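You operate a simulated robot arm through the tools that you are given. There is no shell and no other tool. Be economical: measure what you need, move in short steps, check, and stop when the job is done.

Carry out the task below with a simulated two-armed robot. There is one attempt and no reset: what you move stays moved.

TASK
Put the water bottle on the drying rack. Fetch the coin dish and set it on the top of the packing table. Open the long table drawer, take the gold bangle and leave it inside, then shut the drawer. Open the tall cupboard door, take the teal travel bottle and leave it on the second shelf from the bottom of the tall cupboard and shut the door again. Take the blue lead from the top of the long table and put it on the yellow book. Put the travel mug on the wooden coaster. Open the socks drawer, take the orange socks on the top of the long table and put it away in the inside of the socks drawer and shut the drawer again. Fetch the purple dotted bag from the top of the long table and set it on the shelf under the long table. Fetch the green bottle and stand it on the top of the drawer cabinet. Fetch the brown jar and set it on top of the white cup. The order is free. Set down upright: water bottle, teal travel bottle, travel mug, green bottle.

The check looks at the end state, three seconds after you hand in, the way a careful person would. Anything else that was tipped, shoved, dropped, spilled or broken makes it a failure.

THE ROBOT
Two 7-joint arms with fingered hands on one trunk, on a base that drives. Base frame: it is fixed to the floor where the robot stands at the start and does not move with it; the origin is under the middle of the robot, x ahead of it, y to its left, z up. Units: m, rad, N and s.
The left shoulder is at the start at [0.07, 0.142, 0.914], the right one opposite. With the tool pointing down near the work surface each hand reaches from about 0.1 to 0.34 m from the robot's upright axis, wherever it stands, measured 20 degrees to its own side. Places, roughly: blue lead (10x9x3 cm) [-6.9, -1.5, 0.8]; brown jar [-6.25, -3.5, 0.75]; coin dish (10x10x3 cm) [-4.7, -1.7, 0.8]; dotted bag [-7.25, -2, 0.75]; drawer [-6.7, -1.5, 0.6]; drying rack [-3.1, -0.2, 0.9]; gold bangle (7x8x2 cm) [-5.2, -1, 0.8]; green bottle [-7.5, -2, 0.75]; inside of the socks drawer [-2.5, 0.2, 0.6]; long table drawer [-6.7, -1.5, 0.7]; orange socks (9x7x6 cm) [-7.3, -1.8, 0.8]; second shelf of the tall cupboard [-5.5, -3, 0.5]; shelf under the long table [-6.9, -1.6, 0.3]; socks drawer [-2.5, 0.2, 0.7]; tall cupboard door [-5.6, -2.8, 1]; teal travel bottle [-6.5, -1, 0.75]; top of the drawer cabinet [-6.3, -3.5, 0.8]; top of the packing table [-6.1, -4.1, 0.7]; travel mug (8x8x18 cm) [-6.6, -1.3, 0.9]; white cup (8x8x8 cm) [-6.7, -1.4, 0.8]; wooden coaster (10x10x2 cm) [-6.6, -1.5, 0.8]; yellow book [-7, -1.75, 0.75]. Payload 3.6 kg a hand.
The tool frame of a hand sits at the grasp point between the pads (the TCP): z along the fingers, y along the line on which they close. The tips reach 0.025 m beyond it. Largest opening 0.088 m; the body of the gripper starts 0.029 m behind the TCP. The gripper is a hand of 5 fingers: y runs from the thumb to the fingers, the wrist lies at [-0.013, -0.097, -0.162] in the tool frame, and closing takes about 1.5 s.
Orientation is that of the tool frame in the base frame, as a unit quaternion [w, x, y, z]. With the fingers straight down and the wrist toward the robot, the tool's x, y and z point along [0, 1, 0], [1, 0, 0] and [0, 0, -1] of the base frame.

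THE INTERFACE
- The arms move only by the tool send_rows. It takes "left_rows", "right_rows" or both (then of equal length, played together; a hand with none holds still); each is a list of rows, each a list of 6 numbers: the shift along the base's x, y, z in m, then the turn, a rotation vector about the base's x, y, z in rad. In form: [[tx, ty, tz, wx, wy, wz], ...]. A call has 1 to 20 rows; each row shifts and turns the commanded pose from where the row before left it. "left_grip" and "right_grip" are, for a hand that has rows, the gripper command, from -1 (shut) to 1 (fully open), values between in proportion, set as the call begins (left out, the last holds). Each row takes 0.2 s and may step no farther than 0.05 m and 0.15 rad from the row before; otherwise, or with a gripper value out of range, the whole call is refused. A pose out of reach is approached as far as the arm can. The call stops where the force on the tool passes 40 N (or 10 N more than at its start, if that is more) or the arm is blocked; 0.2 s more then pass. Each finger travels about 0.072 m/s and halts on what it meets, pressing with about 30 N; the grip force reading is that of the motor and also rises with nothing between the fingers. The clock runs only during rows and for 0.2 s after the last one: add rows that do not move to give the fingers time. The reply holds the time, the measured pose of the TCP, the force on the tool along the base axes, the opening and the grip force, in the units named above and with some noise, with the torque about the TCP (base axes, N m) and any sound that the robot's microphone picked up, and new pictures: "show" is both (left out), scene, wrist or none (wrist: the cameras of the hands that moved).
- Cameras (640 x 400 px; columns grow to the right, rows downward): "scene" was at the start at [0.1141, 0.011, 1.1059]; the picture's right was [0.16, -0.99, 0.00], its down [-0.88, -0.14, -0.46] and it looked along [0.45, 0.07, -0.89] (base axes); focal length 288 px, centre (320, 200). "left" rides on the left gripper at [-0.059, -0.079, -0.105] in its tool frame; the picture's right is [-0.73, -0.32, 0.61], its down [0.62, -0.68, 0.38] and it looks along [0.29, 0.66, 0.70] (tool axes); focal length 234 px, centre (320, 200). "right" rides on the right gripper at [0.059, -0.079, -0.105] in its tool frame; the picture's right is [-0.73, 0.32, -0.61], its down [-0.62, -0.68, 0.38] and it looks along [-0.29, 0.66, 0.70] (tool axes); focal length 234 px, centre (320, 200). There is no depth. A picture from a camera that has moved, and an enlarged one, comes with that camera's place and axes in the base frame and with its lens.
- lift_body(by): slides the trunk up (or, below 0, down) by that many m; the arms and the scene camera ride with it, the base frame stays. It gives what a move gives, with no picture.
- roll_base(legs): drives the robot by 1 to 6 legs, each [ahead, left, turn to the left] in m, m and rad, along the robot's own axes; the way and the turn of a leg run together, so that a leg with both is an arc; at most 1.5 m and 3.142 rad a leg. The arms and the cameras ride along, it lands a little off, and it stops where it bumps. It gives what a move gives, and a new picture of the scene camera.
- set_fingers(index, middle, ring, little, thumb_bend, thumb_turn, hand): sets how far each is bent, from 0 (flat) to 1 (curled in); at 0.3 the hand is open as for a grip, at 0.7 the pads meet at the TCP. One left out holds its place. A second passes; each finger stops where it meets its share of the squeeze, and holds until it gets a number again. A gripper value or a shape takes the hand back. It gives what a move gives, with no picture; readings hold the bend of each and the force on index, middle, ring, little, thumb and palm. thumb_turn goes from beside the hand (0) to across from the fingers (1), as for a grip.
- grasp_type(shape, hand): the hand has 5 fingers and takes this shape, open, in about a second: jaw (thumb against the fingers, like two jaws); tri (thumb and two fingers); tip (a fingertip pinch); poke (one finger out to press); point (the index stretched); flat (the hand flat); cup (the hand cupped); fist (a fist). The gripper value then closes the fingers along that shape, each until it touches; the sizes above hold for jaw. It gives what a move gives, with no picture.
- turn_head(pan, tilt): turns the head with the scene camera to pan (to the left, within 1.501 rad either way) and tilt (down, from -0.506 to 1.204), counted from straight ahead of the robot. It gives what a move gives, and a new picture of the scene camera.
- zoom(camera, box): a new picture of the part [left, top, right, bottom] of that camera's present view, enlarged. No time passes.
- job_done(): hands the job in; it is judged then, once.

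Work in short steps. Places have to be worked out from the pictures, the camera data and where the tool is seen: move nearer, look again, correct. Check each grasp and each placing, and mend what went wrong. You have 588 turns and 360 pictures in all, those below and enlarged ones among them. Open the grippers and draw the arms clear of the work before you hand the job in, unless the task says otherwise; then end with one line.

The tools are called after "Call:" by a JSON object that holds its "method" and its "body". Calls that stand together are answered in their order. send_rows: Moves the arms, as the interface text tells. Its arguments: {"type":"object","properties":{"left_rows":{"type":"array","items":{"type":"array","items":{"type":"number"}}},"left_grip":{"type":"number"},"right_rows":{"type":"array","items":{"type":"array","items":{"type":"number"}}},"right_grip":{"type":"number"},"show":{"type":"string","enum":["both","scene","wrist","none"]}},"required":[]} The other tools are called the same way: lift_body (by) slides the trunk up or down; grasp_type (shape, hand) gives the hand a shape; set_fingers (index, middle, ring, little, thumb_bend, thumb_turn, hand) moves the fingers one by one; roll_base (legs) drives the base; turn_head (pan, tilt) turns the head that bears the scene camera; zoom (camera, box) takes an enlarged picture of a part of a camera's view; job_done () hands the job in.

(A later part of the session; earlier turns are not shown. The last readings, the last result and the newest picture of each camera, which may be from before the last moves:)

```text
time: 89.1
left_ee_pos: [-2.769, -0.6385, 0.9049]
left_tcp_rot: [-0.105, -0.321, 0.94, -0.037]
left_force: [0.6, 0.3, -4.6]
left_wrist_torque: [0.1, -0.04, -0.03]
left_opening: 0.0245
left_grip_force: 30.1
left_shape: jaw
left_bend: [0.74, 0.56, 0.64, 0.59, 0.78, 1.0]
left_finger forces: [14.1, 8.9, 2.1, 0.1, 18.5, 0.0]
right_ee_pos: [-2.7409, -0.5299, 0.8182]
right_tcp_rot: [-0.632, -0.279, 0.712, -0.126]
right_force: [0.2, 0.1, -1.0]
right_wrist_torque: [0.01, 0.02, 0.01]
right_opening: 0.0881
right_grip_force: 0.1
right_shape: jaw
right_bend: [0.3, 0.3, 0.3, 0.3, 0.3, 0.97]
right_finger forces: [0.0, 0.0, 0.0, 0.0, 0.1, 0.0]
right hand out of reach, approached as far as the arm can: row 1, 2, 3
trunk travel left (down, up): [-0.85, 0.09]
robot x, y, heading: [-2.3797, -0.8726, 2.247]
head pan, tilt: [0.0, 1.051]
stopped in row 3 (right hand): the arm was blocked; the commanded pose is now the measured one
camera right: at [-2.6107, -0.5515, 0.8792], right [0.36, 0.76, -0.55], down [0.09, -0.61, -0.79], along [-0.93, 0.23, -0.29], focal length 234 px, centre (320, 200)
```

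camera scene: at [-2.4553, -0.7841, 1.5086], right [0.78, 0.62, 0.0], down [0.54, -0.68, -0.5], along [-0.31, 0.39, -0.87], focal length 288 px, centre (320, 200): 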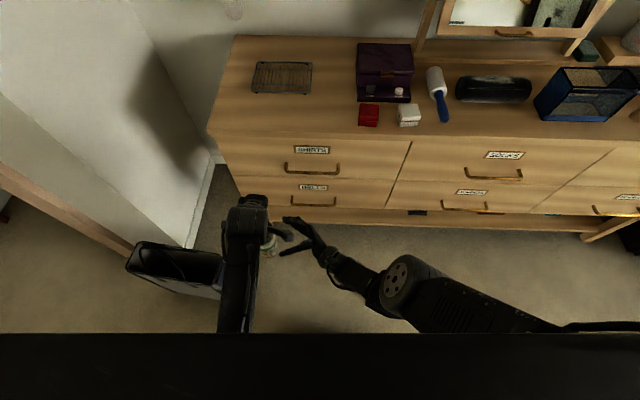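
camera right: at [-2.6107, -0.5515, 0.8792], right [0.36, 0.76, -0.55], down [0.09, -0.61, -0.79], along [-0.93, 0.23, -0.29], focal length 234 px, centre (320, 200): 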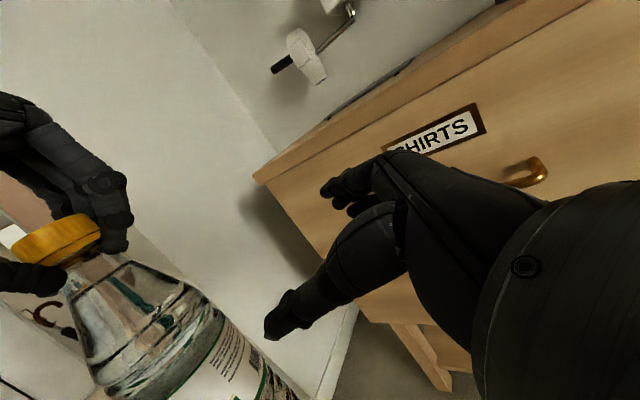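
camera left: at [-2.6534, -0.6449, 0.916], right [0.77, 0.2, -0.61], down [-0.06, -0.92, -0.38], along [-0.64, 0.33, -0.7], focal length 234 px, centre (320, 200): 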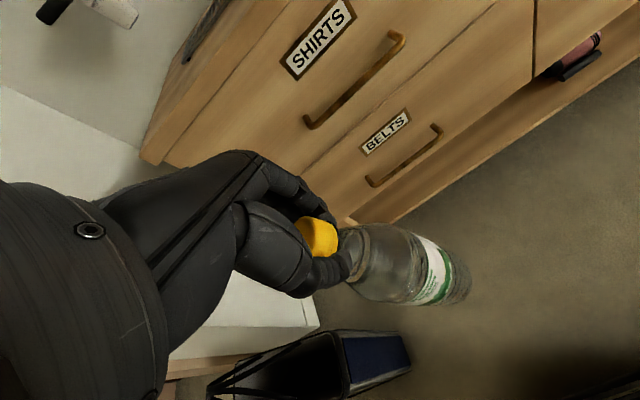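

The right arm is too folded there; the handover must happen farther out. I pull the right hand aside, level it, then bring the bottle 9 cm forward.

Call:
{"method": "send_rows", "body": {"right_rows": [[0.031, 0.025, -0.01, 0, 0, 0], [0.031, 0.025, -0.01, -0.079, 0.012, 0.027], [0.031, 0.025, -0.01, -0.079, 0.012, 0.027], [0, 0, 0, -0.079, 0.012, 0.027]], "show": "none"}}

Call:
{"method": "send_rows", "body": {"left_rows": [[-0.006, 0.034, 0, 0, 0, 0], [-0.006, 0.034, 0, 0, 0, 0], [-0.006, 0.034, 0, 0, 0, 0]], "show": "both"}}

```text
time: 90.1
left_ee_pos: [-2.7686, -0.6368, 0.9052]
left_tcp_rot: [-0.105, -0.32, 0.941, -0.036]
left_force: [-0.5, 0.8, -4.8]
left_wrist_torque: [0.09, -0.07, 0.04]
left_opening: 0.0244
left_grip_force: 30.1
left_shape: jaw
left_bend: [0.74, 0.56, 0.64, 0.59, 0.78, 1.0]
left_finger forces: [13.1, 9.2, 1.5, 0.0, 18.1, 0.0]
right_ee_pos: [-2.6478, -0.4659, 0.8211]
right_tcp_rot: [0.668, 0.232, -0.667, 0.232]
right_force: [-0.1, -1.3, 0.4]
right_wrist_torque: [0.02, 0.01, -0.02]
right_opening: 0.088
right_grip_force: 0.0
right_shape: jaw
right_bend: [0.3, 0.3, 0.3, 0.3, 0.3, 0.97]
right_finger forces: [0.0, 0.0, 0.0, 0.0, 0.0, 0.0]
right hand out of reach, approached as far as the arm can: row 2, 3, 4
trunk travel left (down, up): [-0.85, 0.09]
robot x, y, heading: [-2.381, -0.8756, 2.235]
head pan, tilt: [0.0, 1.051]
```

```text
time: 91.1
left_ee_pos: [-2.8181, -0.5692, 0.8914]
left_tcp_rot: [-0.146, -0.324, 0.933, -0.06]
left_force: [0.1, -0.1, -4.5]
left_wrist_torque: [0.11, 0.0, 0.01]
left_opening: 0.0244
left_grip_force: 30.5
left_shape: jaw
left_bend: [0.74, 0.56, 0.64, 0.59, 0.78, 1.0]
left_finger forces: [12.9, 8.5, 1.5, 0.1, 17.8, 0.1]
right_ee_pos: [-2.6485, -0.4652, 0.8201]
right_tcp_rot: [0.669, 0.232, -0.667, 0.231]
right_force: [0.1, 0.2, 0.0]
right_wrist_torque: [0.04, -0.02, 0.01]
right_opening: 0.0878
right_grip_force: 0.1
right_shape: jaw
right_bend: [0.3, 0.3, 0.3, 0.3, 0.3, 0.97]
right_finger forces: [0.0, 0.0, 0.1, 0.0, 0.1, 0.1]
trunk travel left (down, up): [-0.85, 0.09]
robot x, y, heading: [-2.3777, -0.8759, 2.242]
head pan, tilt: [0.0, 1.051]
stopped in row 3 (left hand): the arm was blocked; the commanded pose is now the measured one
camera scene: at [-2.4539, -0.7848, 1.5087], right [0.78, 0.62, 0.0], down [0.54, -0.68, -0.5], along [-0.31, 0.39, -0.87], focal length 288 px, centre (320, 200)
camera left: at [-2.699, -0.5741, 0.9729], right [0.6, 0.05, -0.8], down [-0.13, -0.98, -0.16], along [-0.79, 0.2, -0.58], focal length 234 px, centre (320, 200)
```

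scene: 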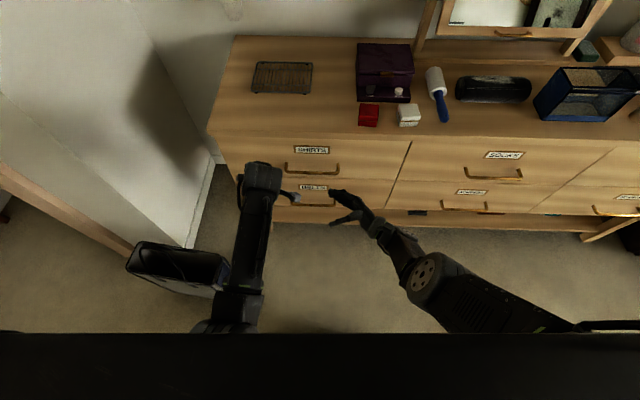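
left: 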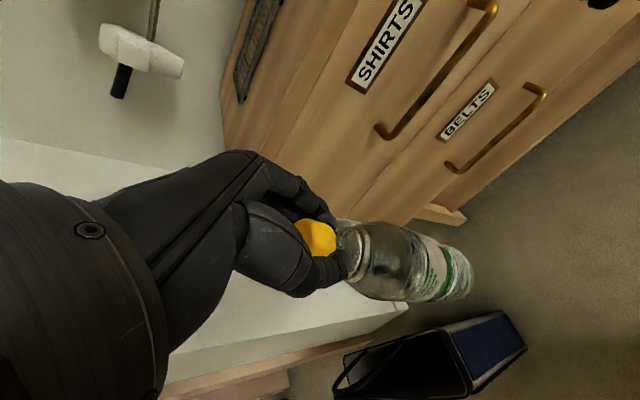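

The left arm is again at its limit. Instead I'll stand the bottle on the floor and regrasp it from the side: first bring the left hand back to a comfortable, level pose.

Call:
{"method": "send_rows", "body": {"left_rows": [[0.01, -0.005, -0.035, 0, 0, 0], [0.025, -0.016, -0.03, 0.0256, -0.0248, 0], [0.025, -0.016, -0.026, 0.0256, -0.0248, 0], [0.025, -0.015, 0, 0.0256, -0.0248, 0], [0, 0, 0, 0.0256, -0.0248, 0]], "show": "none"}}

Call:
{"method": "send_rows", "body": {"right_rows": [[0.03, 0.024, 0, 0, 0, 0], [0.03, 0.024, 0, 0, 0, 0]], "show": "none"}}

Call:
{"method": "lift_body", "body": {"by": -0.5}}

Call:
{"method": "zoom", "body": {"camera": "scene", "box": [160, 150, 480, 350]}}

Call:
{"method": "zoom", "body": {"camera": "left", "box": [160, 100, 560, 350]}}

```text
time: 92.3
left_ee_pos: [-2.7511, -0.6261, 0.8009]
left_tcp_rot: [-0.103, -0.324, 0.94, -0.027]
left_force: [0.4, 0.9, -5.1]
left_wrist_torque: [0.02, -0.1, 0.0]
left_opening: 0.0245
left_grip_force: 30.1
left_shape: jaw
left_bend: [0.74, 0.56, 0.64, 0.59, 0.78, 1.0]
left_finger forces: [12.8, 7.9, 2.6, 0.0, 18.1, 0.0]
right_ee_pos: [-2.6479, -0.4659, 0.8205]
right_tcp_rot: [0.669, 0.233, -0.667, 0.232]
right_force: [-0.3, -0.6, -0.9]
right_wrist_torque: [0.02, 0.03, 0.03]
right_opening: 0.0881
right_grip_force: 0.1
right_shape: jaw
right_bend: [0.3, 0.3, 0.3, 0.3, 0.3, 0.97]
right_finger forces: [0.0, 0.0, 0.1, 0.0, 0.1, 0.0]
trunk travel left (down, up): [-0.85, 0.09]
robot x, y, heading: [-2.3831, -0.881, 2.245]
head pan, tilt: [0.0, 1.051]
```

```text
time: 92.9
left_ee_pos: [-2.7493, -0.6266, 0.7989]
left_tcp_rot: [-0.104, -0.324, 0.94, -0.03]
left_force: [0.3, 0.8, -5.3]
left_wrist_torque: [0.0, 0.0, -0.01]
left_opening: 0.0244
left_grip_force: 29.6
left_shape: jaw
left_bend: [0.74, 0.56, 0.64, 0.59, 0.78, 1.0]
left_finger forces: [12.0, 8.0, 2.0, 0.0, 17.8, 0.1]
right_ee_pos: [-2.587, -0.4195, 0.8241]
right_tcp_rot: [0.67, 0.232, -0.666, 0.231]
right_force: [-0.1, 0.0, -0.3]
right_wrist_torque: [-0.01, 0.0, 0.01]
right_opening: 0.0879
right_grip_force: 0.1
right_shape: jaw
right_bend: [0.3, 0.3, 0.3, 0.3, 0.3, 0.97]
right_finger forces: [0.0, 0.0, 0.0, 0.1, 0.0, 0.0]
right hand out of reach, approached as far as the arm can: row 2
trunk travel left (down, up): [-0.85, 0.09]
robot x, y, heading: [-2.3857, -0.8789, 2.236]
head pan, tilt: [0.0, 1.051]
```

```text
refused: -0.5 is not a number from -0.4 to 0.4
```

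```text
2.00 times, centred on (320, 250) of scene
camera zoom: at [-2.4533, -0.7826, 1.5086], right [0.78, 0.62, 0.0], down [0.54, -0.68, -0.5], along [-0.31, 0.39, -0.87], focal length 575 px, centre (320, 100)
```

zoom: 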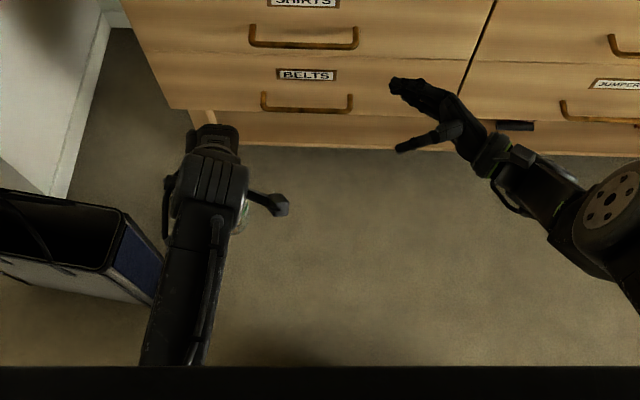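

```text
1.60 times, centred on (360, 225) of left
camera zoom: at [-2.6355, -0.6402, 0.8876], right [0.65, 0.11, -0.75], down [-0.13, -0.96, -0.25], along [-0.75, 0.26, -0.61], focal length 375 px, centre (256, 160)
```

zoom: 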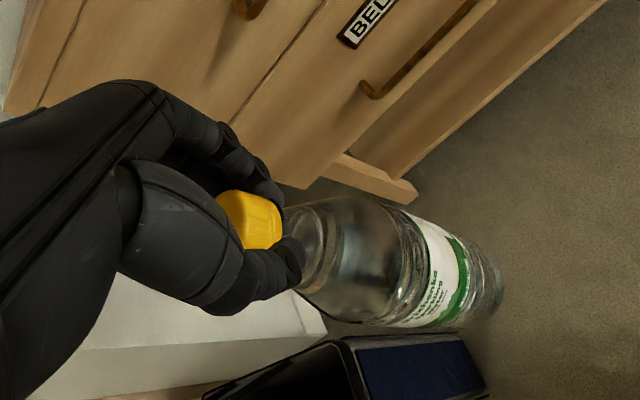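

The black bag is too near; I shift the robot right 0.2 and lower the trunk.

Call:
{"method": "roll_base", "body": {"legs": [[0, -0.22, 0]]}}

Call:
{"method": "lift_body", "body": {"by": -0.4}}

Call:
{"method": "lift_body", "body": {"by": -0.18}}

Call:
{"method": "send_rows", "body": {"left_rows": [[0, 0, 0, 0, 0, 0]], "show": "both"}}

```text
time: 94.6
left_ee_pos: [-2.5713, -0.4913, 0.7968]
left_tcp_rot: [-0.101, -0.319, 0.942, -0.033]
left_force: [0.9, 0.6, -5.4]
left_wrist_torque: [0.06, -0.07, 0.0]
left_opening: 0.0244
left_grip_force: 29.8
left_shape: jaw
left_bend: [0.74, 0.56, 0.64, 0.59, 0.78, 1.0]
left_finger forces: [12.2, 7.9, 2.1, 0.1, 17.8, 0.0]
right_ee_pos: [-2.4134, -0.2831, 0.8247]
right_tcp_rot: [0.67, 0.23, -0.668, 0.23]
right_force: [0.2, 0.3, 0.1]
right_wrist_torque: [0.01, 0.04, 0.0]
right_opening: 0.088
right_grip_force: 0.0
right_shape: jaw
right_bend: [0.3, 0.3, 0.3, 0.3, 0.3, 0.97]
right_finger forces: [0.0, 0.0, 0.0, 0.0, 0.0, 0.0]
trunk travel left (down, up): [-0.85, 0.09]
robot x, y, heading: [-2.2074, -0.7386, 2.238]
head pan, tilt: [0.0, 1.051]
camera scene: at [-2.2809, -0.6483, 1.5087], right [0.79, 0.62, 0.0], down [0.54, -0.68, -0.5], along [-0.31, 0.39, -0.87], focal length 288 px, centre (320, 200)
```

scene: 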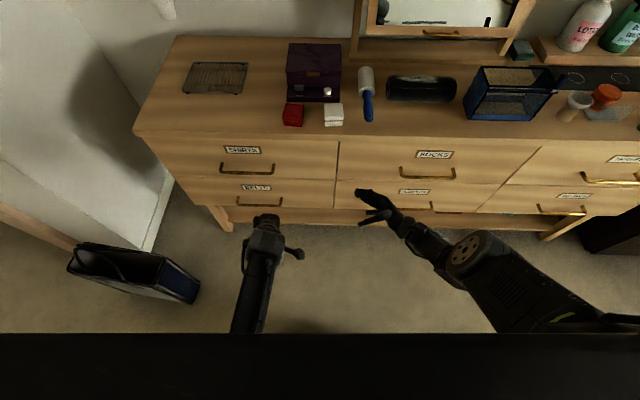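

```text
time: 98.4
left_ee_pos: [-2.5743, -0.4923, 0.3969]
left_tcp_rot: [-0.104, -0.319, 0.941, -0.033]
left_force: [0.7, -0.2, -4.5]
left_wrist_torque: [0.07, -0.02, 0.01]
left_opening: 0.0242
left_grip_force: 30.5
left_shape: jaw
left_bend: [0.74, 0.56, 0.64, 0.59, 0.78, 1.0]
left_finger forces: [12.2, 8.1, 2.1, 0.0, 17.7, 0.0]
right_ee_pos: [-2.4115, -0.2829, 0.4249]
right_tcp_rot: [0.669, 0.231, -0.668, 0.23]
right_force: [-0.4, 0.2, 0.2]
right_wrist_torque: [-0.01, 0.02, 0.02]
right_opening: 0.0877
right_grip_force: 0.1
right_shape: jaw
right_bend: [0.3, 0.3, 0.3, 0.3, 0.3, 0.97]
right_finger forces: [0.0, 0.0, 0.1, 0.0, 0.0, 0.0]
trunk travel left (down, up): [-0.45, 0.49]
robot x, y, heading: [-2.2091, -0.7409, 2.232]
head pan, tilt: [0.0, 1.051]
```

```text
time: 100.4
left_ee_pos: [-2.5729, -0.4924, 0.2166]
left_tcp_rot: [-0.103, -0.318, 0.942, -0.033]
left_force: [-0.9, 0.8, -5.1]
left_wrist_torque: [0.05, -0.05, 0.0]
left_opening: 0.0244
left_grip_force: 29.6
left_shape: jaw
left_bend: [0.74, 0.56, 0.64, 0.59, 0.78, 1.0]
left_finger forces: [12.0, 8.0, 2.2, 0.0, 17.7, 0.0]
right_ee_pos: [-2.4119, -0.2824, 0.2443]
right_tcp_rot: [0.67, 0.231, -0.667, 0.23]
right_force: [0.4, 0.0, 0.3]
right_wrist_torque: [0.0, -0.01, 0.01]
right_opening: 0.0881
right_grip_force: 0.0
right_shape: jaw
right_bend: [0.3, 0.3, 0.3, 0.3, 0.3, 0.97]
right_finger forces: [0.0, 0.0, 0.0, 0.0, 0.0, 0.1]
trunk travel left (down, up): [-0.27, 0.67]
robot x, y, heading: [-2.2092, -0.7402, 2.238]
head pan, tilt: [0.0, 1.051]
```

```text
time: 100.8
left_ee_pos: [-2.572, -0.4923, 0.216]
left_tcp_rot: [-0.104, -0.318, 0.942, -0.034]
left_force: [0.0, 0.5, -4.7]
left_wrist_torque: [0.01, -0.05, -0.01]
left_opening: 0.0244
left_grip_force: 29.7
left_shape: jaw
left_bend: [0.74, 0.56, 0.64, 0.59, 0.78, 1.0]
left_finger forces: [12.1, 8.0, 2.2, 0.0, 17.6, 0.0]
right_ee_pos: [-2.4129, -0.2831, 0.245]
right_tcp_rot: [0.67, 0.231, -0.668, 0.23]
right_force: [0.4, 0.4, 0.2]
right_wrist_torque: [-0.05, 0.02, 0.0]
right_opening: 0.0879
right_grip_force: 0.1
right_shape: jaw
right_bend: [0.3, 0.3, 0.3, 0.3, 0.3, 0.97]
right_finger forces: [0.1, 0.0, 0.0, 0.0, 0.0, 0.0]
trunk travel left (down, up): [-0.27, 0.67]
robot x, y, heading: [-2.2109, -0.7379, 2.231]
head pan, tilt: [0.0, 1.051]
camera scene: at [-2.28, -0.648, 0.9287], right [0.79, 0.62, 0.0], down [0.54, -0.68, -0.5], along [-0.31, 0.39, -0.87], focal length 288 px, centre (320, 200)
camera left: at [-2.4593, -0.5065, 0.3055], right [0.65, 0.1, -0.75], down [-0.14, -0.96, -0.24], along [-0.74, 0.26, -0.61], focal length 234 px, centre (320, 200)
```

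scene: 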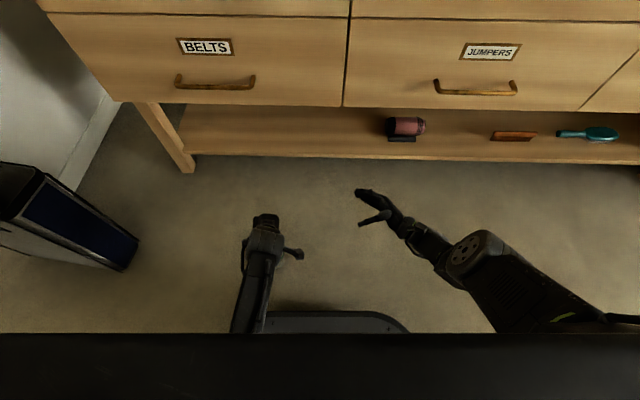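
left: 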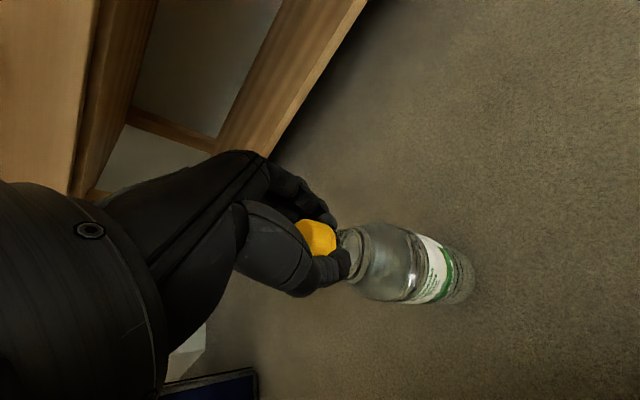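

I lower gently until the bottle touches the floor.

Call:
{"method": "send_rows", "body": {"left_rows": [[0, 0, -0.01, 0, 0, 0], [0, 0, -0.008, 0, 0, 0], [0, 0, -0.005, 0, 0, 0]], "show": "none"}}

```text
time: 101.4
left_ee_pos: [-2.5752, -0.4917, 0.2058]
left_tcp_rot: [-0.108, -0.318, 0.941, -0.027]
left_force: [3.8, -3.3, 30.2]
left_wrist_torque: [-0.22, -0.04, 0.14]
left_opening: 0.0267
left_grip_force: 30.8
left_shape: jaw
left_bend: [0.75, 0.56, 0.72, 0.59, 0.79, 1.0]
left_finger forces: [13.9, 8.8, 5.2, 0.1, 30.2, 0.0]
right_ee_pos: [-2.4124, -0.284, 0.2464]
right_tcp_rot: [0.671, 0.231, -0.666, 0.229]
right_force: [0.5, 0.0, -0.1]
right_wrist_torque: [0.03, 0.0, 0.01]
right_opening: 0.0879
right_grip_force: 0.1
right_shape: jaw
right_bend: [0.3, 0.3, 0.3, 0.3, 0.3, 0.97]
right_finger forces: [0.0, 0.0, 0.0, 0.1, 0.1, 0.0]
trunk travel left (down, up): [-0.27, 0.67]
robot x, y, heading: [-2.2082, -0.7401, 2.232]
head pan, tilt: [0.0, 1.051]
stopped in row 3 (left hand): the force on the tool passed its limit (the readings are from after the stop); the commanded pose is now the measured one
```

Floor contact. I relieve the pressure slightly and open.

Call:
{"method": "send_rows", "body": {"left_rows": [[0, 0, 0.004, 0, 0, 0], [0, 0, 0, 0, 0, 0]], "show": "none"}}

Call:
{"method": "send_rows", "body": {"left_rows": [[0, 0, 0, 0, 0, 0], [0, 0, 0, 0, 0, 0], [0, 0, 0, 0, 0, 0], [0, 0, 0, 0, 0, 0], [0, 0, 0, 0, 0, 0], [0, 0, 0, 0, 0, 0]], "left_grip": 1, "show": "wrist"}}

```text
time: 102.0
left_ee_pos: [-2.5768, -0.494, 0.2041]
left_tcp_rot: [-0.108, -0.318, 0.942, -0.03]
left_force: [0.8, -0.5, 6.4]
left_wrist_torque: [-0.02, -0.05, -0.02]
left_opening: 0.0264
left_grip_force: 30.3
left_shape: jaw
left_bend: [0.74, 0.56, 0.64, 0.59, 0.79, 1.0]
left_finger forces: [11.4, 8.6, 3.6, 0.0, 20.7, 0.0]
right_ee_pos: [-2.4117, -0.2832, 0.2441]
right_tcp_rot: [0.67, 0.231, -0.667, 0.23]
right_force: [0.3, 0.0, 0.9]
right_wrist_torque: [-0.01, 0.04, 0.0]
right_opening: 0.0879
right_grip_force: 0.0
right_shape: jaw
right_bend: [0.3, 0.3, 0.3, 0.3, 0.3, 0.97]
right_finger forces: [0.0, 0.0, 0.1, 0.0, 0.0, 0.1]
trunk travel left (down, up): [-0.27, 0.67]
robot x, y, heading: [-2.207, -0.7401, 2.235]
head pan, tilt: [0.0, 1.051]
```

```text
time: 103.4
left_ee_pos: [-2.574, -0.4936, 0.2049]
left_tcp_rot: [-0.108, -0.316, 0.942, -0.032]
left_force: [0.7, -0.2, 0.6]
left_wrist_torque: [-0.03, 0.02, -0.02]
left_opening: 0.0876
left_grip_force: 0.0
left_shape: jaw
left_bend: [0.3, 0.3, 0.3, 0.3, 0.3, 0.98]
left_finger forces: [0.0, 0.0, 0.1, 0.0, 0.0, 0.0]
right_ee_pos: [-2.411, -0.2847, 0.2449]
right_tcp_rot: [0.67, 0.231, -0.667, 0.229]
right_force: [0.0, -0.5, -0.4]
right_wrist_torque: [0.03, 0.0, 0.02]
right_opening: 0.0881
right_grip_force: 0.0
right_shape: jaw
right_bend: [0.3, 0.3, 0.3, 0.3, 0.3, 0.97]
right_finger forces: [0.1, 0.0, 0.0, 0.1, 0.1, 0.0]
trunk travel left (down, up): [-0.27, 0.67]
robot x, y, heading: [-2.2085, -0.7383, 2.235]
head pan, tilt: [0.0, 1.051]
camera left: at [-2.4602, -0.5089, 0.2929], right [0.65, 0.09, -0.76], down [-0.14, -0.96, -0.24], along [-0.75, 0.26, -0.61], focal length 234 px, centre (320, 200)
```

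left: 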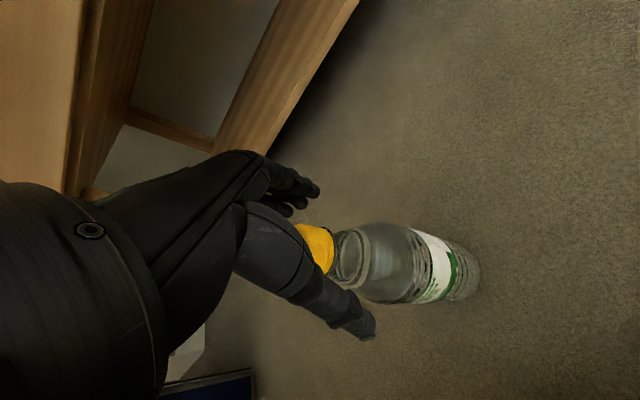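

Bottle stands on the floor. I lift the left hand off and move it aside, then reposition the base so the bottle is in front of the right hand.

Call:
{"method": "send_rows", "body": {"left_rows": [[0, 0, 0.04, 0, 0, 0], [0, 0, 0.04, 0, 0, 0], [0, 0, 0.04, 0, 0, 0], [-0.03, -0.02, 0, 0, 0, 0], [-0.03, -0.02, 0, 0, 0, 0]], "show": "none"}}

Call:
{"method": "roll_base", "body": {"legs": [[-0.12, 0.1, 0]]}}

Call:
{"method": "send_rows", "body": {"right_rows": [[0, 0, 0, 0, 0, 0]], "show": "wrist"}}

```text
time: 104.6
left_ee_pos: [-2.6345, -0.5305, 0.3251]
left_tcp_rot: [-0.104, -0.318, 0.942, -0.029]
left_force: [-0.3, 0.3, 0.4]
left_wrist_torque: [-0.03, -0.01, -0.04]
left_opening: 0.0879
left_grip_force: 0.0
left_shape: jaw
left_bend: [0.3, 0.3, 0.3, 0.3, 0.3, 0.98]
left_finger forces: [0.1, 0.0, 0.2, 0.0, 0.0, 0.0]
right_ee_pos: [-2.412, -0.2828, 0.2441]
right_tcp_rot: [0.67, 0.23, -0.667, 0.23]
right_force: [0.9, 0.5, -0.5]
right_wrist_torque: [0.02, 0.01, 0.01]
right_opening: 0.0879
right_grip_force: 0.0
right_shape: jaw
right_bend: [0.3, 0.3, 0.3, 0.3, 0.3, 0.97]
right_finger forces: [0.0, 0.0, 0.0, 0.0, 0.1, 0.1]
trunk travel left (down, up): [-0.27, 0.67]
robot x, y, heading: [-2.2083, -0.7389, 2.238]
head pan, tilt: [0.0, 1.051]
```

```text
time: 106.0
left_ee_pos: [-2.6397, -0.6854, 0.3231]
left_tcp_rot: [-0.106, -0.317, 0.942, -0.03]
left_force: [0.1, -1.1, -0.2]
left_wrist_torque: [0.0, -0.01, -0.02]
left_opening: 0.0875
left_grip_force: 0.1
left_shape: jaw
left_bend: [0.3, 0.3, 0.3, 0.3, 0.3, 0.98]
left_finger forces: [0.1, 0.0, 0.0, 0.0, 0.0, 0.0]
right_ee_pos: [-2.4162, -0.4361, 0.2435]
right_tcp_rot: [0.669, 0.23, -0.668, 0.23]
right_force: [-0.2, -0.2, 0.9]
right_wrist_torque: [0.04, -0.02, 0.0]
right_opening: 0.088
right_grip_force: 0.1
right_shape: jaw
right_bend: [0.3, 0.3, 0.3, 0.3, 0.3, 0.97]
right_finger forces: [0.0, 0.0, 0.0, 0.0, 0.0, 0.0]
trunk travel left (down, up): [-0.27, 0.67]
robot x, y, heading: [-2.2142, -0.8917, 2.23]
head pan, tilt: [0.0, 1.051]
camera scene: at [-2.284, -0.8015, 0.9288], right [0.79, 0.62, 0.0], down [0.54, -0.68, -0.5], along [-0.31, 0.39, -0.87], focal length 288 px, centre (320, 200)
```

scene: 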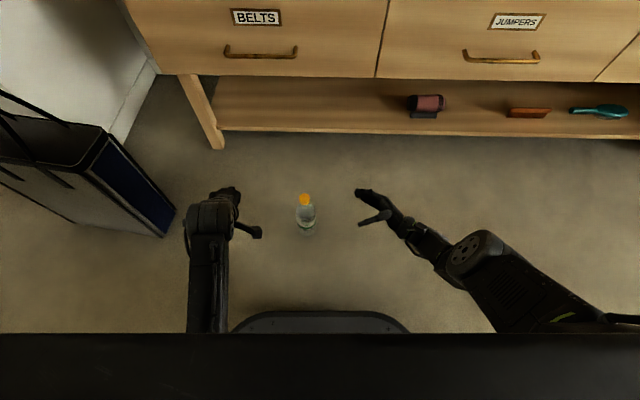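

```text
time: 106.4
left_ee_pos: [-2.6394, -0.6848, 0.323]
left_tcp_rot: [-0.107, -0.317, 0.942, -0.03]
left_force: [0.1, -0.1, -0.2]
left_wrist_torque: [0.02, -0.01, -0.01]
left_opening: 0.0877
left_grip_force: 0.1
left_shape: jaw
left_bend: [0.3, 0.3, 0.3, 0.3, 0.3, 0.98]
left_finger forces: [0.0, 0.0, 0.1, 0.0, 0.1, 0.0]
right_ee_pos: [-2.4157, -0.4357, 0.2453]
right_tcp_rot: [0.669, 0.231, -0.668, 0.23]
right_force: [0.8, -0.4, 0.2]
right_wrist_torque: [0.01, 0.02, -0.01]
right_opening: 0.088
right_grip_force: 0.1
right_shape: jaw
right_bend: [0.3, 0.3, 0.3, 0.3, 0.3, 0.97]
right_finger forces: [0.0, 0.0, 0.1, 0.0, 0.0, 0.1]
trunk travel left (down, up): [-0.27, 0.67]
robot x, y, heading: [-2.2146, -0.8934, 2.242]
head pan, tilt: [0.0, 1.051]
camera right: at [-2.2839, -0.4342, 0.3028], right [0.28, 0.63, -0.73], down [0.12, -0.77, -0.62], along [-0.95, 0.09, -0.29], focal length 234 px, centre (320, 200)
```

right: 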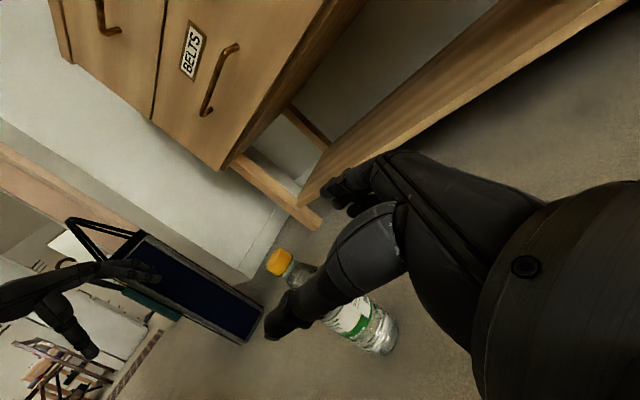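

Bottle axis at (-2.573, -0.508). I lower the trunk to bring the right hand to mid-bottle height, then align forward.

Call:
{"method": "lift_body", "body": {"by": -0.15}}

Call:
{"method": "send_rows", "body": {"right_rows": [[-0.026, 0.033, 0, 0, 0, 0], [-0.031, -0.025, 0, 0, 0, 0], [-0.031, -0.025, 0, 0, 0, 0]], "show": "both"}}

```text
time: 108.2
left_ee_pos: [-2.6401, -0.6855, 0.1912]
left_tcp_rot: [-0.121, -0.317, 0.94, -0.034]
left_force: [0.0, 0.3, -0.3]
left_wrist_torque: [-0.02, -0.02, 0.01]
left_opening: 0.088
left_grip_force: 0.1
left_shape: jaw
left_bend: [0.3, 0.3, 0.3, 0.3, 0.3, 0.98]
left_finger forces: [0.1, 0.0, 0.1, 0.0, 0.1, 0.0]
right_ee_pos: [-2.4163, -0.437, 0.1052]
right_tcp_rot: [0.678, 0.228, -0.659, 0.232]
right_force: [-0.1, 0.6, 0.3]
right_wrist_torque: [0.0, 0.0, 0.0]
right_opening: 0.0878
right_grip_force: 0.1
right_shape: jaw
right_bend: [0.3, 0.3, 0.3, 0.3, 0.3, 0.97]
right_finger forces: [0.1, 0.1, 0.1, 0.0, 0.0, 0.1]
trunk travel left (down, up): [-0.12, 0.82]
robot x, y, heading: [-2.2142, -0.8937, 2.237]
head pan, tilt: [0.0, 1.051]
```

```text
time: 109.0
left_ee_pos: [-2.6403, -0.6858, 0.1934]
left_tcp_rot: [-0.12, -0.316, 0.94, -0.034]
left_force: [-0.3, 0.2, 0.2]
left_wrist_torque: [-0.04, 0.02, -0.02]
left_opening: 0.0879
left_grip_force: 0.1
left_shape: jaw
left_bend: [0.3, 0.3, 0.3, 0.3, 0.3, 0.98]
left_finger forces: [0.0, 0.0, 0.0, 0.1, 0.0, 0.0]
right_ee_pos: [-2.5023, -0.4657, 0.1237]
right_tcp_rot: [0.679, 0.23, -0.658, 0.231]
right_force: [-1.2, -0.7, 0.2]
right_wrist_torque: [0.03, 0.0, 0.03]
right_opening: 0.088
right_grip_force: 0.0
right_shape: jaw
right_bend: [0.3, 0.3, 0.3, 0.3, 0.3, 0.97]
right_finger forces: [0.0, 0.1, 0.0, 0.1, 0.0, 0.0]
right hand out of reach, approached as far as the arm can: row 1, 3
trunk travel left (down, up): [-0.12, 0.82]
robot x, y, heading: [-2.212, -0.8949, 2.236]
head pan, tilt: [0.0, 1.051]
camera scene: at [-2.2701, -0.7933, 0.7912], right [0.79, 0.62, -0.02], down [0.52, -0.69, -0.5], along [-0.32, 0.38, -0.87], focal length 288 px, centre (320, 200)
camera right: at [-2.3698, -0.4621, 0.1794], right [0.26, 0.62, -0.74], down [0.1, -0.78, -0.62], along [-0.96, 0.08, -0.27], focal length 234 px, centre (320, 200)
```

scene: 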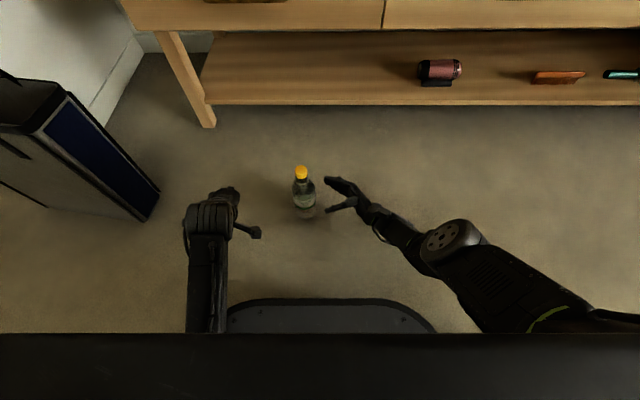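
right: 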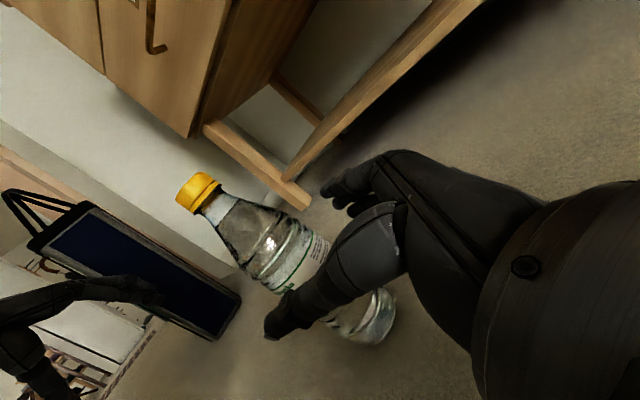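

The robot seems to lean slightly, probably the right elbow touches the floor. I raise the trunk 6 cm and compensate with the arm.

Call:
{"method": "lift_body", "body": {"by": 0.06}}

Call:
{"method": "send_rows", "body": {"right_rows": [[0, 0, -0.02, 0, 0, 0], [0, 0, -0.02, 0, 0, 0]], "show": "none"}}

```text
time: 110.0
left_ee_pos: [-2.6388, -0.6854, 0.2329]
left_tcp_rot: [-0.106, -0.317, 0.942, -0.03]
left_force: [-0.3, 0.9, -0.1]
left_wrist_torque: [0.02, 0.0, 0.01]
left_opening: 0.0879
left_grip_force: 0.0
left_shape: jaw
left_bend: [0.3, 0.3, 0.3, 0.3, 0.3, 0.98]
left_finger forces: [0.0, 0.1, 0.0, 0.0, 0.1, 0.0]
right_ee_pos: [-2.5038, -0.4658, 0.1707]
right_tcp_rot: [0.671, 0.232, -0.666, 0.23]
right_force: [0.0, -0.1, 0.4]
right_wrist_torque: [0.0, 0.0, 0.03]
right_opening: 0.0881
right_grip_force: 0.0
right_shape: jaw
right_bend: [0.3, 0.3, 0.3, 0.3, 0.3, 0.97]
right_finger forces: [0.0, 0.1, 0.0, 0.1, 0.0, 0.1]
trunk travel left (down, up): [-0.18, 0.76]
robot x, y, heading: [-2.214, -0.8931, 2.24]
head pan, tilt: [0.0, 1.051]
```

```text
time: 110.6
left_ee_pos: [-2.6397, -0.6849, 0.2346]
left_tcp_rot: [-0.106, -0.318, 0.942, -0.031]
left_force: [0.5, 1.1, 0.1]
left_wrist_torque: [0.02, 0.0, 0.03]
left_opening: 0.0879
left_grip_force: 0.0
left_shape: jaw
left_bend: [0.3, 0.3, 0.3, 0.3, 0.3, 0.98]
left_finger forces: [0.1, 0.0, 0.0, 0.0, 0.0, 0.0]
right_ee_pos: [-2.4958, -0.4759, 0.161]
right_tcp_rot: [0.67, 0.231, -0.667, 0.231]
right_force: [-0.1, 0.1, 0.2]
right_wrist_torque: [0.03, -0.01, -0.01]
right_opening: 0.0879
right_grip_force: 0.0
right_shape: jaw
right_bend: [0.3, 0.3, 0.3, 0.3, 0.3, 0.97]
right_finger forces: [0.0, 0.2, 0.0, 0.0, 0.1, 0.1]
right hand out of reach, approached as far as the arm can: row 1, 2
trunk travel left (down, up): [-0.18, 0.76]
robot x, y, heading: [-2.2139, -0.8915, 2.236]
head pan, tilt: [0.0, 1.051]
```

In pure side pose the hand can't get lower, so I roll it back about 30° (fingers slanting down) while lowering.

Call:
{"method": "send_rows", "body": {"right_rows": [[0.01, 0.008, 0, 0.0806, -0.102, 0], [0.01, 0.008, 0, 0.0806, -0.102, 0], [0, 0, 0, 0.0806, -0.102, 0], [0, 0, 0, 0.0806, -0.102, 0], [0, 0, -0.01, 0, 0, 0], [0, 0, -0.01, 0, 0, 0]], "show": "both"}}

```text
time: 112.0
left_ee_pos: [-2.6398, -0.6842, 0.2351]
left_tcp_rot: [-0.106, -0.317, 0.942, -0.03]
left_force: [0.1, 0.0, 0.3]
left_wrist_torque: [-0.02, 0.06, -0.01]
left_opening: 0.0882
left_grip_force: 0.1
left_shape: jaw
left_bend: [0.3, 0.3, 0.3, 0.3, 0.3, 0.98]
left_finger forces: [0.0, 0.1, 0.0, 0.0, 0.0, 0.0]
right_ee_pos: [-2.4758, -0.4618, 0.1384]
right_tcp_rot: [-0.476, -0.284, 0.816, -0.165]
right_force: [0.6, 1.1, 0.2]
right_wrist_torque: [0.0, -0.01, 0.06]
right_opening: 0.088
right_grip_force: 0.1
right_shape: jaw
right_bend: [0.3, 0.3, 0.3, 0.3, 0.3, 0.97]
right_finger forces: [0.0, 0.0, 0.1, 0.0, 0.0, 0.0]
trunk travel left (down, up): [-0.18, 0.76]
robot x, y, heading: [-2.2122, -0.89, 2.236]
head pan, tilt: [0.0, 1.051]
camera scene: at [-2.284, -0.8014, 0.8388], right [0.79, 0.62, 0.0], down [0.54, -0.68, -0.5], along [-0.31, 0.39, -0.87], focal length 288 px, centre (320, 200)
camera right: at [-2.3768, -0.4851, 0.2402], right [0.49, 0.8, -0.33], down [0.4, -0.55, -0.73], along [-0.77, 0.23, -0.59], focal length 234 px, centre (320, 200)
```

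scene: 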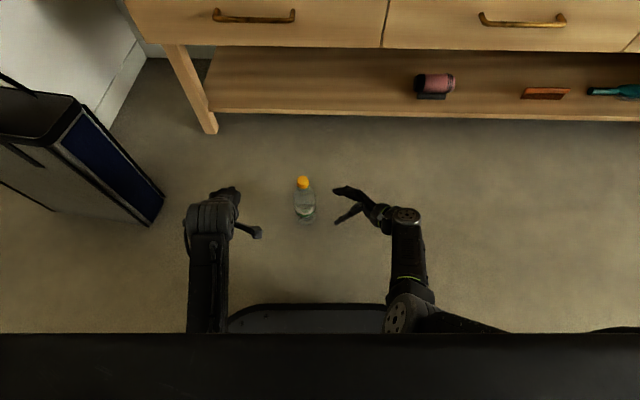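
right: 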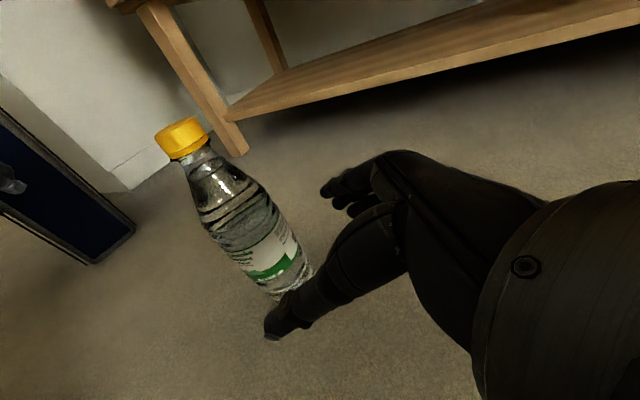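

Now reachable. I align 2.4 cm forward, lower to 0.10, and slide in around the bottle.

Call:
{"method": "send_rows", "body": {"right_rows": [[-0.0148, 0.0189, -0.018, 0, 0, 0], [0, 0, -0.018, 0, 0, 0], [-0.0275, -0.0216, 0, 0, 0, 0], [-0.0275, -0.0216, 0, 0, 0, 0]], "show": "both"}}

```text
time: 113.0
left_ee_pos: [-2.6392, -0.6848, 0.2343]
left_tcp_rot: [-0.106, -0.318, 0.942, -0.03]
left_force: [0.6, 1.2, 0.6]
left_wrist_torque: [0.0, 0.02, -0.01]
left_opening: 0.0879
left_grip_force: 0.0
left_shape: jaw
left_bend: [0.3, 0.3, 0.3, 0.3, 0.3, 0.98]
left_finger forces: [0.0, 0.0, 0.1, 0.0, 0.0, 0.0]
right_ee_pos: [-2.5473, -0.4839, 0.1023]
right_tcp_rot: [-0.476, -0.284, 0.816, -0.163]
right_force: [0.0, 0.3, -0.9]
right_wrist_torque: [-0.03, 0.01, 0.04]
right_opening: 0.0878
right_grip_force: 0.1
right_shape: jaw
right_bend: [0.3, 0.3, 0.3, 0.3, 0.3, 0.97]
right_finger forces: [0.0, 0.1, 0.0, 0.0, 0.0, 0.1]
trunk travel left (down, up): [-0.18, 0.76]
robot x, y, heading: [-2.2188, -0.8974, 2.238]
head pan, tilt: [0.0, 1.051]
camera scene: at [-2.2839, -0.8014, 0.8388], right [0.79, 0.62, 0.0], down [0.53, -0.68, -0.5], along [-0.31, 0.39, -0.87], focal length 288 px, centre (320, 200)
camera right: at [-2.4479, -0.5075, 0.2039], right [0.49, 0.8, -0.33], down [0.4, -0.55, -0.74], along [-0.77, 0.23, -0.59], focal length 234 px, centre (320, 200)
```

scene: 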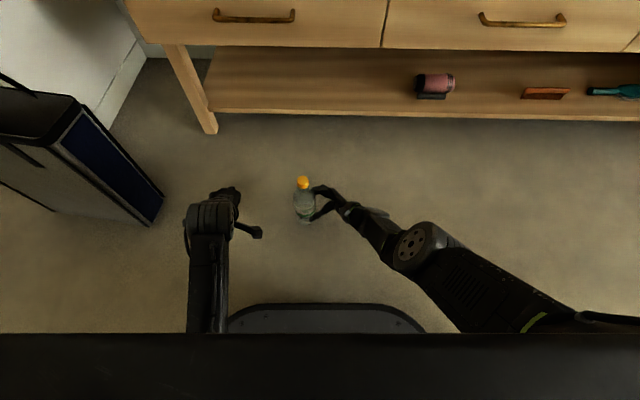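
right: 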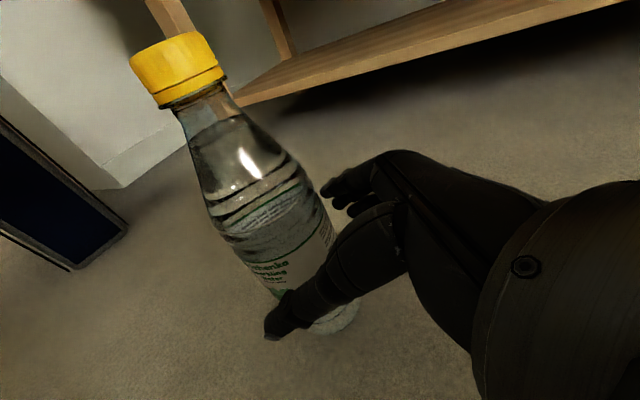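

Bottle lies between thumb and fingers. I slide the last 3.5 cm and close.

Call:
{"method": "send_rows", "body": {"right_rows": [[-0.014, -0.011, 0, 0, 0, 0], [-0.014, -0.011, 0, 0, 0, 0]], "show": "none"}}

Call:
{"method": "send_rows", "body": {"right_rows": [[0, 0, 0, 0, 0, 0], [0, 0, 0, 0, 0, 0], [0, 0, 0, 0, 0, 0], [0, 0, 0, 0, 0, 0], [0, 0, 0, 0, 0, 0], [0, 0, 0, 0, 0, 0]], "right_grip": -1, "show": "both"}}

```text
time: 113.6
left_ee_pos: [-2.6396, -0.6855, 0.2333]
left_tcp_rot: [-0.106, -0.318, 0.942, -0.03]
left_force: [-0.2, 0.4, -0.3]
left_wrist_torque: [0.0, 0.01, 0.01]
left_opening: 0.0877
left_grip_force: 0.0
left_shape: jaw
left_bend: [0.3, 0.3, 0.3, 0.3, 0.3, 0.98]
left_finger forces: [0.1, 0.0, 0.1, 0.0, 0.1, 0.0]
right_ee_pos: [-2.5742, -0.507, 0.1067]
right_tcp_rot: [-0.477, -0.284, 0.816, -0.163]
right_force: [-0.4, 1.0, -0.5]
right_wrist_torque: [0.03, -0.01, -0.05]
right_opening: 0.0879
right_grip_force: 0.2
right_shape: jaw
right_bend: [0.3, 0.3, 0.3, 0.3, 0.3, 0.97]
right_finger forces: [1.2, 0.0, 0.0, 0.0, 0.0, 0.1]
right hand out of reach, approached as far as the arm can: row 1
trunk travel left (down, up): [-0.18, 0.76]
robot x, y, heading: [-2.2165, -0.8976, 2.235]
head pan, tilt: [0.0, 1.051]
```

```text
time: 115.0
left_ee_pos: [-2.6395, -0.6853, 0.2337]
left_tcp_rot: [-0.105, -0.318, 0.942, -0.03]
left_force: [0.0, 0.2, -0.4]
left_wrist_torque: [0.0, 0.02, 0.02]
left_opening: 0.0876
left_grip_force: 0.0
left_shape: jaw
left_bend: [0.3, 0.3, 0.3, 0.3, 0.3, 0.98]
left_finger forces: [0.0, 0.0, 0.1, 0.0, 0.0, 0.0]
right_ee_pos: [-2.5751, -0.5061, 0.1065]
right_tcp_rot: [-0.477, -0.283, 0.816, -0.162]
right_force: [-0.5, 0.1, -0.2]
right_wrist_torque: [-0.06, 0.05, 0.0]
right_opening: 0.0578
right_grip_force: 29.9
right_shape: jaw
right_bend: [0.36, 0.38, 0.33, 0.36, 0.68, 1.0]
right_finger forces: [19.8, 7.7, 3.5, 0.5, 30.3, 0.0]
trunk travel left (down, up): [-0.18, 0.76]
robot x, y, heading: [-2.211, -0.8933, 2.234]
head pan, tilt: [0.0, 1.051]
camera scene: at [-2.284, -0.8014, 0.8388], right [0.79, 0.62, 0.0], down [0.54, -0.68, -0.5], along [-0.31, 0.39, -0.87], focal length 288 px, centre (320, 200)
camera right: at [-2.475, -0.5311, 0.2092], right [0.5, 0.8, -0.33], down [0.4, -0.55, -0.73], along [-0.77, 0.23, -0.59], focal length 234 px, centre (320, 200)
```

scene: 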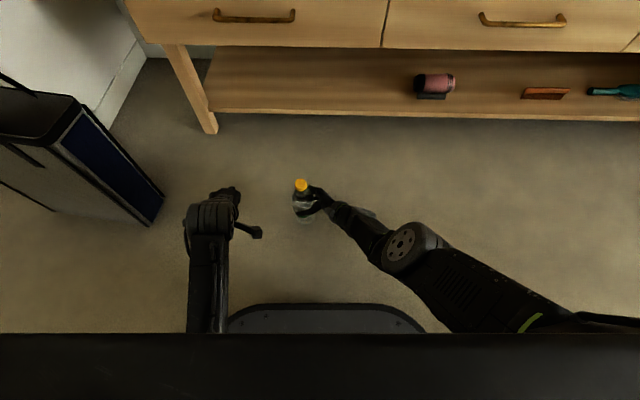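
right: 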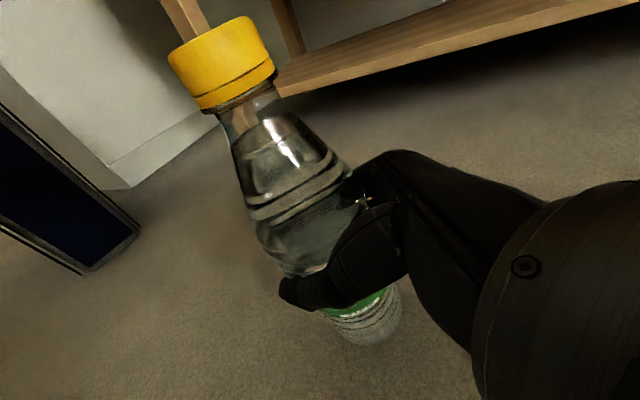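

Firm grip, bottle upright. I raise the trunk fully, then lift with the arm.

Call:
{"method": "lift_body", "body": {"by": 0.4}}

Call:
{"method": "lift_body", "body": {"by": 0.34}}

Call:
{"method": "send_rows", "body": {"right_rows": [[0, 0, 0.03, 0, 0, 0], [0, 0, 0.03, 0, 0, 0], [0, 0, 0.03, 0, 0, 0], [0, 0, 0.03, 0, 0, 0], [0, 0, 0.03, 0, 0, 0]], "show": "both"}}

```text
time: 118.8
left_ee_pos: [-2.6404, -0.685, 0.6336]
left_tcp_rot: [-0.105, -0.318, 0.942, -0.031]
left_force: [0.4, -0.2, -0.4]
left_wrist_torque: [-0.02, 0.01, -0.01]
left_opening: 0.0879
left_grip_force: 0.2
left_shape: jaw
left_bend: [0.3, 0.3, 0.3, 0.3, 0.3, 0.98]
left_finger forces: [0.0, 0.1, 0.1, 0.0, 0.1, 0.0]
right_ee_pos: [-2.5739, -0.5071, 0.5061]
right_tcp_rot: [-0.477, -0.285, 0.816, -0.163]
right_force: [-1.0, 0.4, -4.6]
right_wrist_torque: [0.02, -0.07, -0.03]
right_opening: 0.0579
right_grip_force: 30.1
right_shape: jaw
right_bend: [0.36, 0.38, 0.33, 0.36, 0.67, 1.0]
right_finger forces: [19.4, 7.5, 3.7, 0.9, 31.7, 0.0]
trunk travel left (down, up): [-0.58, 0.36]
robot x, y, heading: [-2.2121, -0.8939, 2.236]
head pan, tilt: [0.0, 1.051]
```

```text
time: 122.1
left_ee_pos: [-2.6392, -0.684, 0.9741]
left_tcp_rot: [-0.106, -0.317, 0.942, -0.03]
left_force: [0.2, -0.7, 0.0]
left_wrist_torque: [0.0, 0.02, 0.0]
left_opening: 0.088
left_grip_force: 0.0
left_shape: jaw
left_bend: [0.3, 0.3, 0.3, 0.3, 0.3, 0.98]
left_finger forces: [0.0, 0.1, 0.1, 0.0, 0.1, 0.0]
right_ee_pos: [-2.5748, -0.507, 0.8473]
right_tcp_rot: [-0.477, -0.284, 0.816, -0.162]
right_force: [-0.4, -0.7, -4.6]
right_wrist_torque: [0.04, -0.03, -0.03]
right_opening: 0.0579
right_grip_force: 29.9
right_shape: jaw
right_bend: [0.36, 0.38, 0.33, 0.36, 0.67, 1.0]
right_finger forces: [19.3, 7.5, 3.7, 0.8, 31.6, 0.0]
trunk travel left (down, up): [-0.92, 0.02]
robot x, y, heading: [-2.2124, -0.8927, 2.232]
head pan, tilt: [0.0, 1.051]
```

```text
time: 123.3
left_ee_pos: [-2.6409, -0.6839, 0.973]
left_tcp_rot: [-0.105, -0.318, 0.942, -0.03]
left_force: [0.3, -1.1, 0.0]
left_wrist_torque: [-0.02, 0.01, -0.01]
left_opening: 0.0879
left_grip_force: 0.0
left_shape: jaw
left_bend: [0.3, 0.3, 0.3, 0.3, 0.3, 0.98]
left_finger forces: [0.1, 0.0, 0.1, 0.0, 0.0, 0.1]
right_ee_pos: [-2.6362, -0.4637, 0.9216]
right_tcp_rot: [-0.477, -0.284, 0.816, -0.163]
right_force: [0.3, 1.1, -4.6]
right_wrist_torque: [-0.03, -0.02, -0.03]
right_opening: 0.0585
right_grip_force: 30.6
right_shape: jaw
right_bend: [0.36, 0.38, 0.33, 0.36, 0.67, 1.0]
right_finger forces: [19.4, 7.4, 3.7, 0.9, 31.7, 0.0]
right hand out of reach, approached as far as the arm can: row 1, 2, 3, 4, 5
trunk travel left (down, up): [-0.92, 0.02]
robot x, y, heading: [-2.215, -0.8914, 2.232]
head pan, tilt: [0.0, 1.051]
camera scene: at [-2.2854, -0.8008, 1.5786], right [0.79, 0.62, 0.0], down [0.54, -0.68, -0.5], along [-0.31, 0.39, -0.87], focal length 288 px, centre (320, 200)
camera right: at [-2.5382, -0.4876, 1.024], right [0.49, 0.8, -0.33], down [0.4, -0.55, -0.73], along [-0.77, 0.23, -0.59], focal length 234 px, centre (320, 200)
```

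scene: 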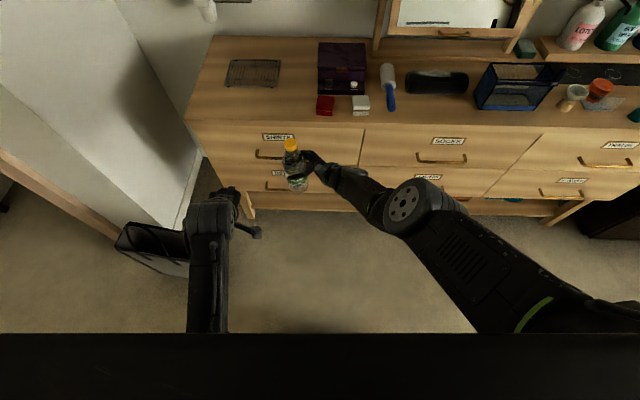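
right: 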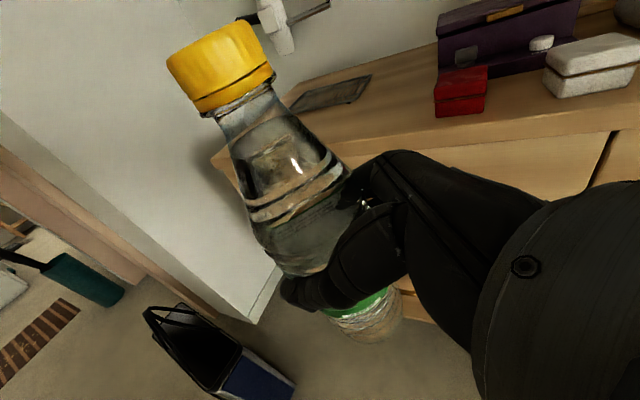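

Higher only works farther out and more to the right. I shift the hand to the right-forward to gain height.

Call:
{"method": "send_rows", "body": {"right_rows": [[0, 0.04, 0, 0, 0, 0], [0, 0.04, 0, 0, 0, 0], [0, 0.04, 0, 0, 0, 0], [0, 0, 0.02, 0, 0, 0]], "show": "none"}}

```text
time: 124.3
left_ee_pos: [-2.6398, -0.6847, 0.972]
left_tcp_rot: [-0.105, -0.317, 0.942, -0.031]
left_force: [-0.2, -0.2, -0.7]
left_wrist_torque: [-0.01, -0.01, 0.03]
left_opening: 0.0878
left_grip_force: 0.2
left_shape: jaw
left_bend: [0.3, 0.3, 0.3, 0.3, 0.3, 0.98]
left_finger forces: [0.0, 0.1, 0.0, 0.0, 0.0, 0.1]
right_ee_pos: [-2.6273, -0.4, 0.9609]
right_tcp_rot: [-0.477, -0.285, 0.815, -0.164]
right_force: [0.5, -0.2, -5.7]
right_wrist_torque: [-0.06, 0.0, -0.01]
right_opening: 0.0578
right_grip_force: 29.7
right_shape: jaw
right_bend: [0.37, 0.38, 0.33, 0.36, 0.67, 1.0]
right_finger forces: [19.0, 7.4, 4.1, 1.0, 32.0, 0.0]
right hand out of reach, approached as far as the arm can: row 1, 2, 3, 4
trunk travel left (down, up): [-0.92, 0.02]
robot x, y, heading: [-2.2158, -0.894, 2.237]
head pan, tilt: [0.0, 1.051]
```

Height is improving. I go further right and up.

Call:
{"method": "send_rows", "body": {"right_rows": [[0.031, 0.025, 0, 0, 0, 0], [0.031, 0.025, 0.01, 0, 0, 0], [0.031, 0.025, 0.01, 0, 0, 0]], "show": "none"}}

```text
time: 125.1
left_ee_pos: [-2.6395, -0.6837, 0.9742]
left_tcp_rot: [-0.106, -0.318, 0.942, -0.03]
left_force: [-0.1, -1.0, -0.8]
left_wrist_torque: [0.0, 0.02, -0.01]
left_opening: 0.0877
left_grip_force: 0.2
left_shape: jaw
left_bend: [0.3, 0.3, 0.3, 0.3, 0.3, 0.98]
left_finger forces: [0.1, 0.0, 0.0, 0.0, 0.0, 0.1]
right_ee_pos: [-2.5415, -0.3151, 0.9725]
right_tcp_rot: [-0.478, -0.284, 0.815, -0.164]
right_force: [-0.2, -0.7, -5.2]
right_wrist_torque: [0.01, -0.02, 0.01]
right_opening: 0.0577
right_grip_force: 29.9
right_shape: jaw
right_bend: [0.37, 0.38, 0.33, 0.36, 0.67, 1.0]
right_finger forces: [18.9, 7.3, 3.8, 1.0, 31.7, 0.0]
right hand out of reach, approached as far as the arm can: row 1, 2, 3
trunk travel left (down, up): [-0.92, 0.02]
robot x, y, heading: [-2.2172, -0.8949, 2.237]
head pan, tilt: [0.0, 1.051]
```

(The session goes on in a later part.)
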